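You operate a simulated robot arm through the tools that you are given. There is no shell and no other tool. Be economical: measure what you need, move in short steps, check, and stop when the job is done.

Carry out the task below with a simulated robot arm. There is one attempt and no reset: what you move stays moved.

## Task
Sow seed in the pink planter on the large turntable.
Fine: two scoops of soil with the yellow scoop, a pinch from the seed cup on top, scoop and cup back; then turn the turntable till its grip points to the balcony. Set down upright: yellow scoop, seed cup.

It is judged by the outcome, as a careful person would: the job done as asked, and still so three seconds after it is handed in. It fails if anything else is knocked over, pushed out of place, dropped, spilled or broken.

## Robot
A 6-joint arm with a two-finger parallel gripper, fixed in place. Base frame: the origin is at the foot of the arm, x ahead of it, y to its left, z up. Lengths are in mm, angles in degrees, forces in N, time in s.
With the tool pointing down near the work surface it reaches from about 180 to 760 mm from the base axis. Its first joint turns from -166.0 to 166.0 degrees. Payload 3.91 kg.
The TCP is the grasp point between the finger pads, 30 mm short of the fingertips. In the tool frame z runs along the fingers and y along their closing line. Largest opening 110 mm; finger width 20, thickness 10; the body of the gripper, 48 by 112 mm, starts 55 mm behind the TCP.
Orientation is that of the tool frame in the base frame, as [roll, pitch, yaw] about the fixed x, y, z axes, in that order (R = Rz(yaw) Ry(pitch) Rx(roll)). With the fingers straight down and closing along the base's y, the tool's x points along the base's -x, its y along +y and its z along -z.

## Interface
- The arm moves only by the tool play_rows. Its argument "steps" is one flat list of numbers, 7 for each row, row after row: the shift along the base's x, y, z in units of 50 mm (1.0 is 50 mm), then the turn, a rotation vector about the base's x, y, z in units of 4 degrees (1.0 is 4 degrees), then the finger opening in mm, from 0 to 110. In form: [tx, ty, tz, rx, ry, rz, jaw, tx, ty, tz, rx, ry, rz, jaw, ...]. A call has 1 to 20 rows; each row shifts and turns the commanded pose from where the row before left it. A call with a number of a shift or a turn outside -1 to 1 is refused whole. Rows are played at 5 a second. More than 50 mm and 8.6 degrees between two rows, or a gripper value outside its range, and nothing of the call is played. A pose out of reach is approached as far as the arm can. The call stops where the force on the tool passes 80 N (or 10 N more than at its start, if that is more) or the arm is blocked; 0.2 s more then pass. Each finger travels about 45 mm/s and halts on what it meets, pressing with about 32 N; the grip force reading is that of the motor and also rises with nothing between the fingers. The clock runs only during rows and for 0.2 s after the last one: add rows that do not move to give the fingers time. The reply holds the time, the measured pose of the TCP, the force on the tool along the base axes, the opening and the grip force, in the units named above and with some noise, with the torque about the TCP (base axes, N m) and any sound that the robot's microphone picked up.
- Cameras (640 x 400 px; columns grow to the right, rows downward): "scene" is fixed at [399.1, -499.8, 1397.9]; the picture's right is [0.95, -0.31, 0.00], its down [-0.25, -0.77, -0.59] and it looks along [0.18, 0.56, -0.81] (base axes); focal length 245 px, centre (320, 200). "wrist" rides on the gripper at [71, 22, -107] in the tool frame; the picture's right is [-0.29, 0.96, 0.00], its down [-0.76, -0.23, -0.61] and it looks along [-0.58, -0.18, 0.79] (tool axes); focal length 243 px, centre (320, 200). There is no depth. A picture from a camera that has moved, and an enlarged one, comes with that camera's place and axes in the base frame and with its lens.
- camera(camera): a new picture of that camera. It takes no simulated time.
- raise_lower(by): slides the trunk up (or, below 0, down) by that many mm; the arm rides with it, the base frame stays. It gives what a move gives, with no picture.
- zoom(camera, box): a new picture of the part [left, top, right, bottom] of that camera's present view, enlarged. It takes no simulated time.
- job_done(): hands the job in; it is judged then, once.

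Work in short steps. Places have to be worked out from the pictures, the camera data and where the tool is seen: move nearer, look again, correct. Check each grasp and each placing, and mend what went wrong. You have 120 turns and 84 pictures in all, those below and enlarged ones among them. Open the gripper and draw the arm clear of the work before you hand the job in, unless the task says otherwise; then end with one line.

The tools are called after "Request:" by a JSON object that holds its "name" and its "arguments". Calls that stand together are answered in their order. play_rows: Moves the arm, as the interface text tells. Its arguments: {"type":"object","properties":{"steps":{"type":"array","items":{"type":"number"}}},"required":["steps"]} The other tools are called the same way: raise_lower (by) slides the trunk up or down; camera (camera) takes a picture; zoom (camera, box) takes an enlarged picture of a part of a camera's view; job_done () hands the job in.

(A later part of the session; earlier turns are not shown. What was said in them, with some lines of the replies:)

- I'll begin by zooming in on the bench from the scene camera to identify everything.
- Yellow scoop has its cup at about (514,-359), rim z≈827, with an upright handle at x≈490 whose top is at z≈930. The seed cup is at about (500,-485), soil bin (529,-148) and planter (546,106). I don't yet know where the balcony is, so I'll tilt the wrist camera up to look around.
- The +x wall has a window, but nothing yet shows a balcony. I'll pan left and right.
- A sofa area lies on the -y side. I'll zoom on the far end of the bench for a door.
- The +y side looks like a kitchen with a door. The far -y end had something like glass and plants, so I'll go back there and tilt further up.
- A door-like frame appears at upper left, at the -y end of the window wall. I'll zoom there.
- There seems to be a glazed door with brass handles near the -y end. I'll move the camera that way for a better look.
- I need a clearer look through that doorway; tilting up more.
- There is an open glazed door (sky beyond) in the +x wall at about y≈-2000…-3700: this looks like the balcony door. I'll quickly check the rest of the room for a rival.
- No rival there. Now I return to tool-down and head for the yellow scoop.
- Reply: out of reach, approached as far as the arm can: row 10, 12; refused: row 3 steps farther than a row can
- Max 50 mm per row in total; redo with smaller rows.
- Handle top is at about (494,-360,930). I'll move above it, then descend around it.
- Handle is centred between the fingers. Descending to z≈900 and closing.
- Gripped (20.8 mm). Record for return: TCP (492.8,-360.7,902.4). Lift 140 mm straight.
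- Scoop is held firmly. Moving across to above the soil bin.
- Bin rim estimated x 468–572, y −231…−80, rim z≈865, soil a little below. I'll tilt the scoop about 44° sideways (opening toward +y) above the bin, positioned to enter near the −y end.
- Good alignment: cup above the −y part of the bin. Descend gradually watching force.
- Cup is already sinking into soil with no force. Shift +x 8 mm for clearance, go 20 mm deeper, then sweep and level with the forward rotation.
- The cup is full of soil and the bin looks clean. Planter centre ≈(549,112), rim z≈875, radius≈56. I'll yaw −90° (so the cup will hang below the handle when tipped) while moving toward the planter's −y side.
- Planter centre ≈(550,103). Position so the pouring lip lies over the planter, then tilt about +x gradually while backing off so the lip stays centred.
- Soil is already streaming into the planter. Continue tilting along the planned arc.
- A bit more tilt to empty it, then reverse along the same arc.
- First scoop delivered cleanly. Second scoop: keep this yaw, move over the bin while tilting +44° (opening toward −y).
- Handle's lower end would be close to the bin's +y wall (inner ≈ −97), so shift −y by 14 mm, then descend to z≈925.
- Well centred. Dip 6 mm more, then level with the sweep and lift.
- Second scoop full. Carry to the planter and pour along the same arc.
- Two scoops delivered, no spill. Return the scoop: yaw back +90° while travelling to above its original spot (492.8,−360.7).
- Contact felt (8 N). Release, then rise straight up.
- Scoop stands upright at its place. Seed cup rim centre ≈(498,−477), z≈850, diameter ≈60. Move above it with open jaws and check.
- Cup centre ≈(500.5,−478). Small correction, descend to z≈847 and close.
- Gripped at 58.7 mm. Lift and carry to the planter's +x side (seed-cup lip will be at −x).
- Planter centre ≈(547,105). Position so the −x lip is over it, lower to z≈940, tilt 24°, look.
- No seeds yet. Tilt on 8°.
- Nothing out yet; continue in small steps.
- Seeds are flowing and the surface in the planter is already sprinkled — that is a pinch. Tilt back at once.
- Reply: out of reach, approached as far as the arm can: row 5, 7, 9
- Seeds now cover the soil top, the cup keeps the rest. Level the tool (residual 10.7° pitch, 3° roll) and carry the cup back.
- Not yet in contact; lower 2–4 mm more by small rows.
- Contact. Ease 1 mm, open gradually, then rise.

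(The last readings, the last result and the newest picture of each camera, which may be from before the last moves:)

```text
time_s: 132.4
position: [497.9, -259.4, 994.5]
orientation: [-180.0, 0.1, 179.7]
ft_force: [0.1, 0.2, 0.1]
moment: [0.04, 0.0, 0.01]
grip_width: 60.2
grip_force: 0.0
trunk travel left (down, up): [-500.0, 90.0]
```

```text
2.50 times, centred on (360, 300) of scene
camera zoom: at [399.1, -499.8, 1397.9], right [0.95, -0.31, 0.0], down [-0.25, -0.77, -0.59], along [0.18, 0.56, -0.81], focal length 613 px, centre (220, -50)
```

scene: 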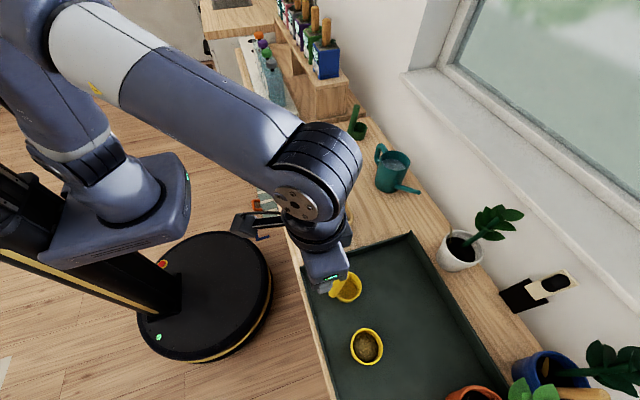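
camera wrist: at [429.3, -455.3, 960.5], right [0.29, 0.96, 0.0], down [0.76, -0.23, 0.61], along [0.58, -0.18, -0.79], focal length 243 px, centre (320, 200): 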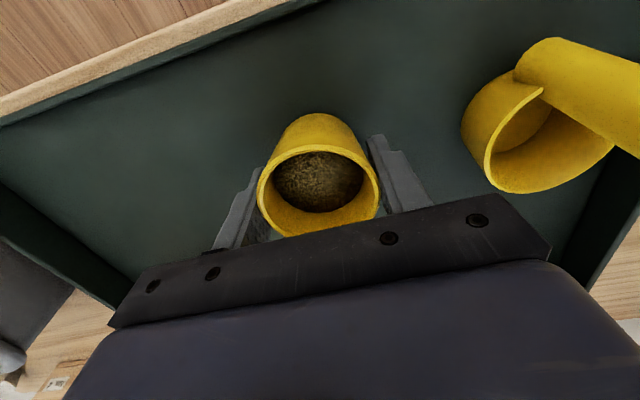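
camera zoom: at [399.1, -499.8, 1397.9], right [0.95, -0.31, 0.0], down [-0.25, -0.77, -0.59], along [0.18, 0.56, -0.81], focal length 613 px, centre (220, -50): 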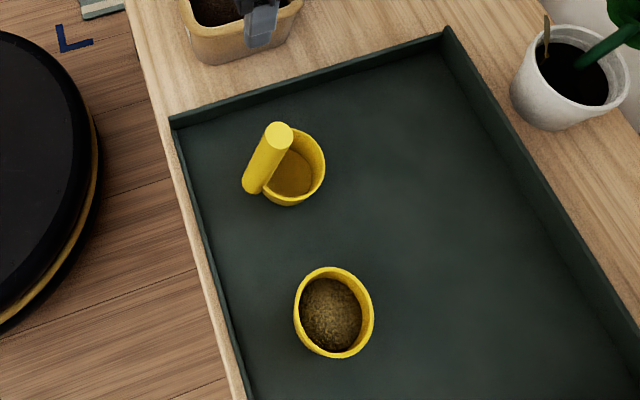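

Scoop and seed cup are both upright in place. Now the turntable: knob ≈(448,108), centre ≈(548,105). Move above the knob and look.

Request:
{"name": "play_rows", "arguments": {"steps": [-0.2, 0.8, 0, 0, 0, 0, 60, -0.2, 0.8, 0, 0, 0, 0, 60, -0.2, 0.8, 0, 0, 0, 0, 60, -0.2, 0.8, 0, 0, 0, 0, 60, -0.2, 0.8, 0, 0, 0, 0, 60, 0, 0.8, 0, 0, 0, 0, 60, 0, 0.8, 0, 0, 0, 0, 60, 0, 0.8, 0, 0, 0, 0, 60, 0, 0.94, 0, 0, 0, 0, 60, 0, 0, -0.6, 0, 0, 0, 60, 0, 0, 0, 0, 0, 0, 60]}}

Request:
{"name": "camera", "arguments": {"camera": "wrist"}}

Request:
{"name": "zoom", "arguments": {"camera": "scene", "box": [230, 90, 390, 210]}}

```text
time_s: 134.8
position: [449.3, 101.2, 965.9]
orientation: [-180.0, 0.1, 179.9]
ft_force: [-0.2, -0.1, 1.1]
moment: [0.04, 0.0, 0.03]
grip_width: 60.0
grip_force: 0.2
trunk travel left (down, up): [-500.0, 90.0]
```

```text
18 pictures are left
camera wrist: at [379.8, 124.2, 1073.8], right [0.29, 0.96, 0.0], down [0.76, -0.23, 0.61], along [0.58, -0.18, -0.79], focal length 243 px, centre (320, 200)
```

wrist: 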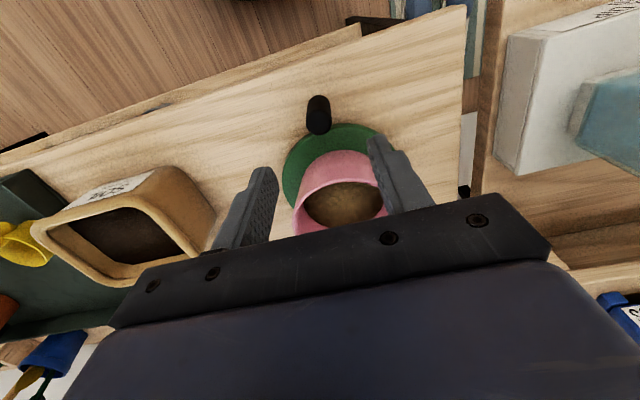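

```text
3.33 times, centred on (310, 150) of scene
camera zoom: at [399.1, -499.8, 1397.9], right [0.95, -0.31, 0.0], down [-0.25, -0.77, -0.59], along [0.18, 0.56, -0.81], focal length 817 px, centre (353, 367)
```

zoom: 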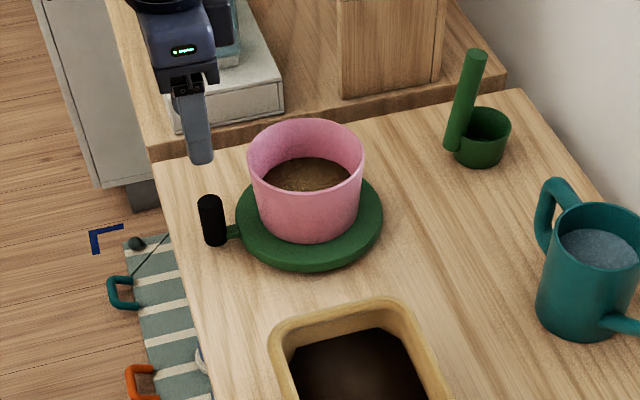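

Knob top ≈(452,99,866), disc centre ≈(546,101). Descend on the knob with tangential closing and grip.

Request:
{"name": "play_rows", "arguments": {"steps": [0.04, -0.04, -0.8, 0, 0, 0, 60, 0, 0, -0.8, 0, 0, 0, 60, 0, 0, -0.4, 0, 0, 0, 60, 0, 0, -0.4, 0, 0, 0, 60, 0, 0, 0, 0, 0, 0, 60]}}

Request:
{"name": "camera", "arguments": {"camera": "wrist"}}

```text
time_s: 136.0
position: [452.0, 102.1, 845.5]
orientation: [-180.0, 0.1, 180.0]
ft_force: [0.2, 0.0, -0.7]
moment: [0.0, -0.02, -0.01]
grip_width: 60.0
grip_force: 0.1
trunk travel left (down, up): [-500.0, 90.0]
```

```text
16 pictures are left
camera wrist: at [381.1, 124.2, 953.8], right [0.29, 0.96, 0.0], down [0.76, -0.23, 0.61], along [0.58, -0.18, -0.79], focal length 243 px, centre (320, 200)
```

wrist: 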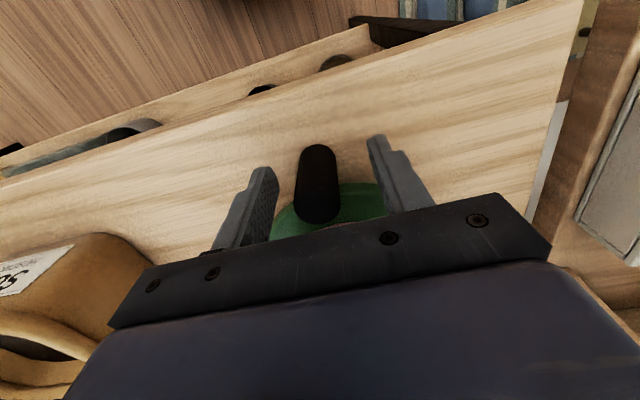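

Knob is between the pads. Close.

Request:
{"name": "play_rows", "arguments": {"steps": [0, 0, 0, 0, 0, 0, 40, 0, 0, 0, 0, 0, 0, 25, 0, 0, 0, 0, 0, 0, 10, 0, 0, 0, 0, 0, 0, 10]}}

```text
time_s: 137.0
position: [452.2, 102.2, 845.5]
orientation: [180.0, 0.1, 180.0]
ft_force: [-1.4, -0.2, -1.1]
moment: [-0.02, 0.02, 0.0]
grip_width: 23.4
grip_force: 45.3
trunk travel left (down, up): [-500.0, 90.0]
```

Gripped (23 mm). Turn the first 20° along the arc, tool turning with it, and check forces.

Request:
{"name": "play_rows", "arguments": {"steps": [0.005, -0.133, 0, 0, 0, 1, 10, 0.014, -0.132, 0, 0, 0, 1, 10, 0.023, -0.131, 0, 0, 0, 1, 10, 0.032, -0.129, 0, 0, 0, 1, 10, 0.041, -0.126, 0, 0, 0, 1, 10, 0, 0, 0, 0, 0, 0, 10]}}

```text
time_s: 138.4
position: [456.1, 68.2, 845.9]
orientation: [180.0, 0.0, -160.0]
ft_force: [-6.9, -2.1, 2.0]
moment: [-0.4, 1.12, -0.08]
grip_width: 23.8
grip_force: 44.5
trunk travel left (down, up): [-500.0, 90.0]
```

A mild outward radial force (7 N); add a 1.5 mm outward correction and go on another 20°.

Request:
{"name": "play_rows", "arguments": {"steps": [0.02, -0.133, 0, 0, 0, 1, 10, 0.058, -0.119, 0, 0, 0, 1, 10, 0.066, -0.115, 0, 0, 0, 1, 10, 0.074, -0.11, 0, 0, 0, 1, 10, 0.082, -0.104, 0, 0, 0, 1, 10, 0, 0, 0, 0, 0, 0, 10]}}

Request:
{"name": "zoom", "arguments": {"camera": "scene", "box": [230, 90, 390, 210]}}

```text
time_s: 139.8
position: [472.6, 39.9, 845.6]
orientation: [-180.0, 0.1, -140.1]
ft_force: [-1.3, -4.4, 2.6]
moment: [0.25, -0.43, -0.26]
grip_width: 23.5
grip_force: 44.9
trunk travel left (down, up): [-500.0, 90.0]
```

```text
3.33 times, centred on (310, 150) of scene
camera zoom: at [399.1, -499.8, 1397.9], right [0.95, -0.31, 0.0], down [-0.25, -0.77, -0.59], along [0.18, 0.56, -0.81], focal length 817 px, centre (353, 367)
```

zoom: 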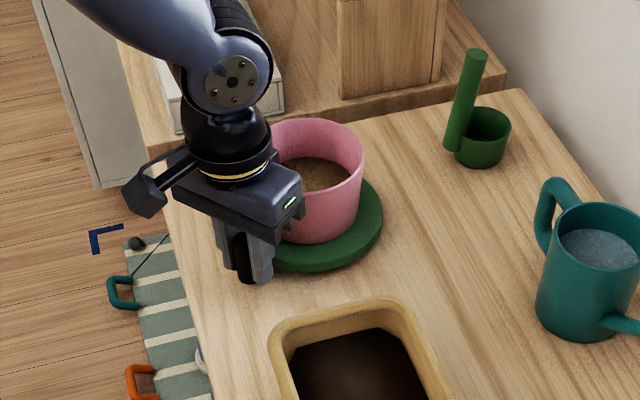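

Turning smoothly with the planter. Continue 24°.

Request:
{"name": "play_rows", "arguments": {"steps": [0.079, -0.107, 0, 0, 0, 1, 10, 0.095, -0.092, 0, 0, 0, 1, 10, 0.102, -0.085, 0, 0, 0, 1, 10, 0.107, -0.078, 0, 0, 0, 1, 10, 0.112, -0.07, 0, 0, 0, 1, 10, 0.117, -0.062, 0, 0, 0, 1, 10, 0, 0, 0, 0, 0, 0, 10]}}

```text
time_s: 141.4
position: [501.5, 14.1, 846.0]
orientation: [179.7, 0.1, -116.0]
ft_force: [-10.6, -27.9, -2.8]
moment: [-1.33, 0.07, -0.39]
grip_width: 23.4
grip_force: 45.5
trunk travel left (down, up): [-500.0, 90.0]
```

Outward force has grown to 30 N, so the real circle is a bit larger; ease outward 2 mm and read.

Request:
{"name": "play_rows", "arguments": {"steps": [-0.018, -0.036, 0, 0, 0, 0, 10, 0, 0, 0, 0, 0, 0, 10]}}

```text
time_s: 142.0
position: [501.6, 16.3, 845.3]
orientation: [179.8, 0.1, -116.0]
ft_force: [-12.9, -14.6, -8.1]
moment: [-0.5, 0.21, 0.33]
grip_width: 23.5
grip_force: 44.9
trunk travel left (down, up): [-500.0, 90.0]
```

Request:
{"name": "play_rows", "arguments": {"steps": [-0.03, -0.036, 0, 0, 0, 0, 10, 0, 0, 0, 0, 0, 0, 10]}}

```text
time_s: 142.6
position: [501.7, 13.8, 846.1]
orientation: [179.9, 0.0, -116.0]
ft_force: [-8.2, -0.6, -7.4]
moment: [0.23, 0.23, 0.71]
grip_width: 23.4
grip_force: 45.7
trunk travel left (down, up): [-500.0, 90.0]
```

Force nearly gone; refitted circle: centre ≈(552,100), R≈101, grip now at ~240°. Continue 16°.

Request:
{"name": "play_rows", "arguments": {"steps": [0.124, -0.066, 0, 0, 0, 1, 10, 0.129, -0.057, 0, 0, 0, 1, 10, 0.132, -0.048, 0, 0, 0, 1, 10, 0.136, -0.039, 0, 0, 0, 1, 10, 0, 0, 0, 0, 0, 0, 10]}}

```text
time_s: 143.8
position: [527.7, 5.3, 846.5]
orientation: [-179.7, 0.1, -100.1]
ft_force: [4.5, 11.4, 6.5]
moment: [0.6, 0.37, -0.12]
grip_width: 23.6
grip_force: 44.8
trunk travel left (down, up): [-500.0, 90.0]
```

Slightly too far out now (11 N inward); relax 1 mm and continue 20°.

Request:
{"name": "play_rows", "arguments": {"steps": [0.138, -0.009, 0, 0, 0, 1, 10, 0.14, -0.01, 0, 0, 0, 1, 10, 0.14, 0, 0, 0, 0, 1, 10, 0.14, 0.004, 0, 0, 0, 1, 10, 0.14, 0.012, 0, 0, 0, 1, 10, 0, 0, 0, 0, 0, 0, 10]}}

Request:
{"name": "zoom", "arguments": {"camera": "scene", "box": [230, 90, 390, 210]}}

```text
time_s: 145.2
position: [562.4, 2.4, 847.0]
orientation: [180.0, 0.1, -80.1]
ft_force: [2.1, 6.2, 3.4]
moment: [-0.05, -0.23, -0.21]
grip_width: 23.6
grip_force: 45.3
trunk travel left (down, up): [-500.0, 90.0]
```

```text
3.33 times, centred on (310, 150) of scene
camera zoom: at [399.1, -499.8, 1397.9], right [0.95, -0.31, 0.0], down [-0.25, -0.77, -0.59], along [0.18, 0.56, -0.81], focal length 817 px, centre (353, 367)
```

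zoom: 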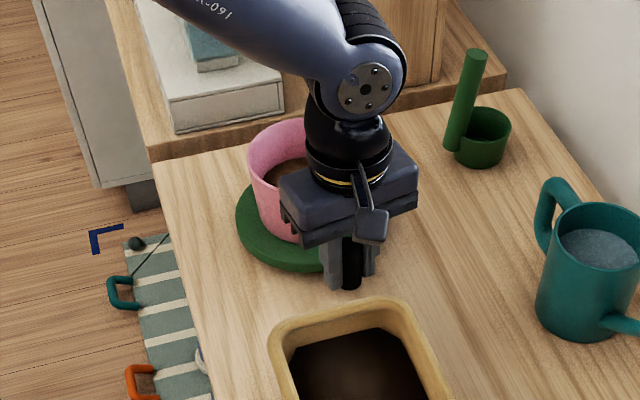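

Grip now points about −83°; balcony door centre bears ≈ −84°, the balcony beyond it ≈ −72°. I'll turn 4° more to about −79°, then release and rise.

Request:
{"name": "play_rows", "arguments": {"steps": [0.14, 0.02, 0, 0, 0, 1, 10, 0, 0, 0, 0, 0, 0, 10, 0, 0, 0, 0, 0, 0, 24, 0, 0, 0, 0, 0, 0, 30, 0, 0, 0, 0, 0, 0, 45, 0, 0, 0, 0, 0, 0, 60, 0, 0, 0, 0, 0, 0, 60, 0, 0, 0.5, 0, 0, 0, 60, 0, 0, 0.8, 0, 0, 0, 60, 0, 0, 0.9, 0, 0, 0, 60, 0, 0, 0.9, 0, 0, 0, 60]}}

Request:
{"name": "camera", "arguments": {"camera": "wrist"}}

```text
time_s: 147.6
position: [568.8, 1.6, 1001.9]
orientation: [-180.0, 0.1, -76.0]
ft_force: [-0.5, -0.1, 0.2]
moment: [0.02, 0.01, 0.01]
grip_width: 60.1
grip_force: 0.3
trunk travel left (down, up): [-500.0, 90.0]
```

```text
13 pictures are left
camera wrist: at [566.0, -71.6, 1109.0], right [-1.0, 0.05, 0.0], down [0.04, 0.79, 0.61], along [0.03, 0.61, -0.79], focal length 243 px, centre (320, 200)
```

wrist: 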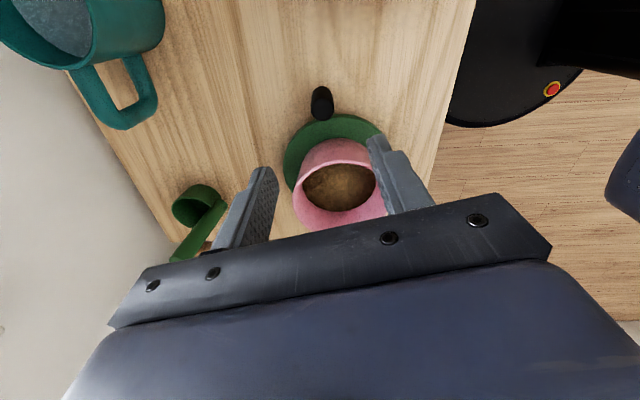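

Released cleanly. Draw the arm up and back, then a final check.

Request:
{"name": "play_rows", "arguments": {"steps": [0, 0, 0.9, 0, 0, 0, 60, 0, 0, 0.9, 0, 0, 0, 60, -0.8, 0, 0.2, 0, 0, 0, 60, -0.9, 0, 0, 0, 0, 0, 60, -0.9, 0, 0, 0, 0, 0, 60, -0.9, 0, 0, 0, 0, 0, 60, -0.8, 0, 0, 0, 0, 0, 60, 0, 0, 0, 0, 0, 0, 60]}}

Request:
{"name": "camera", "arguments": {"camera": "scene"}}

Request:
{"name": "zoom", "arguments": {"camera": "scene", "box": [240, 100, 440, 380]}}

```text
time_s: 149.4
position: [352.6, 1.9, 1103.4]
orientation: [180.0, 0.1, -76.1]
ft_force: [-0.9, -0.6, 0.9]
moment: [0.0, -0.05, 0.0]
grip_width: 60.3
grip_force: 0.0
trunk travel left (down, up): [-500.0, 90.0]
```

```text
12 pictures are left
```

scene: 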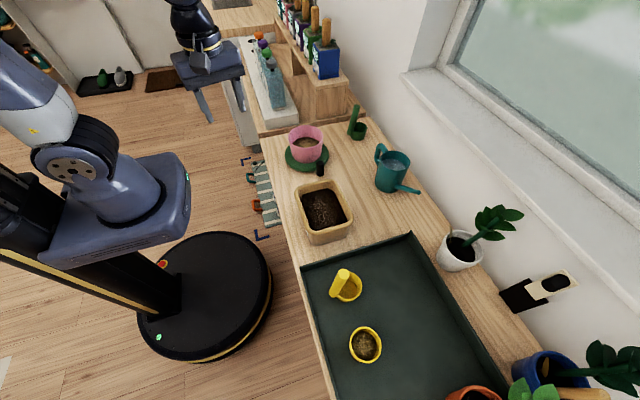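

```text
1.43 times, centred on (340, 240) of scene
camera zoom: at [399.1, -499.8, 1397.9], right [0.95, -0.31, 0.0], down [-0.25, -0.77, -0.59], along [0.18, 0.56, -0.81], focal length 350 px, centre (291, 143)
```

zoom: 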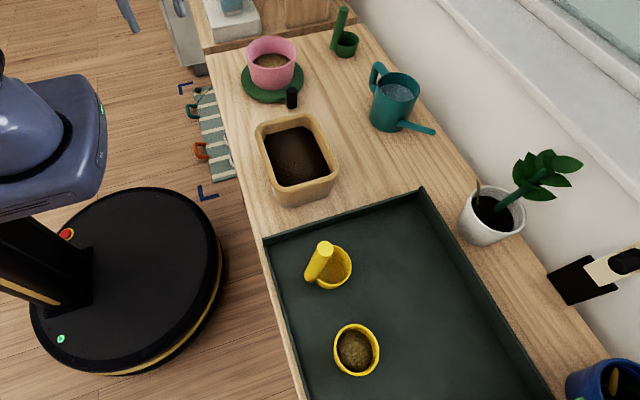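

Everything is in place: planter filled and sown, scoop and cup upright on the tray, grip toward the balcony door, arm clear. Handing in.

Request:
{"name": "job_done", "arguments": {}}

```text
The job is handed in.
```

I put two scoops of soil and a light pour of seed in the pink planter, set the yellow scoop and seed cup back upright on the tray, and turned the turntable so its grip points at what I took to be the balcony: the open glass door at the far end of the window wall, since nothing in the room is labelled.
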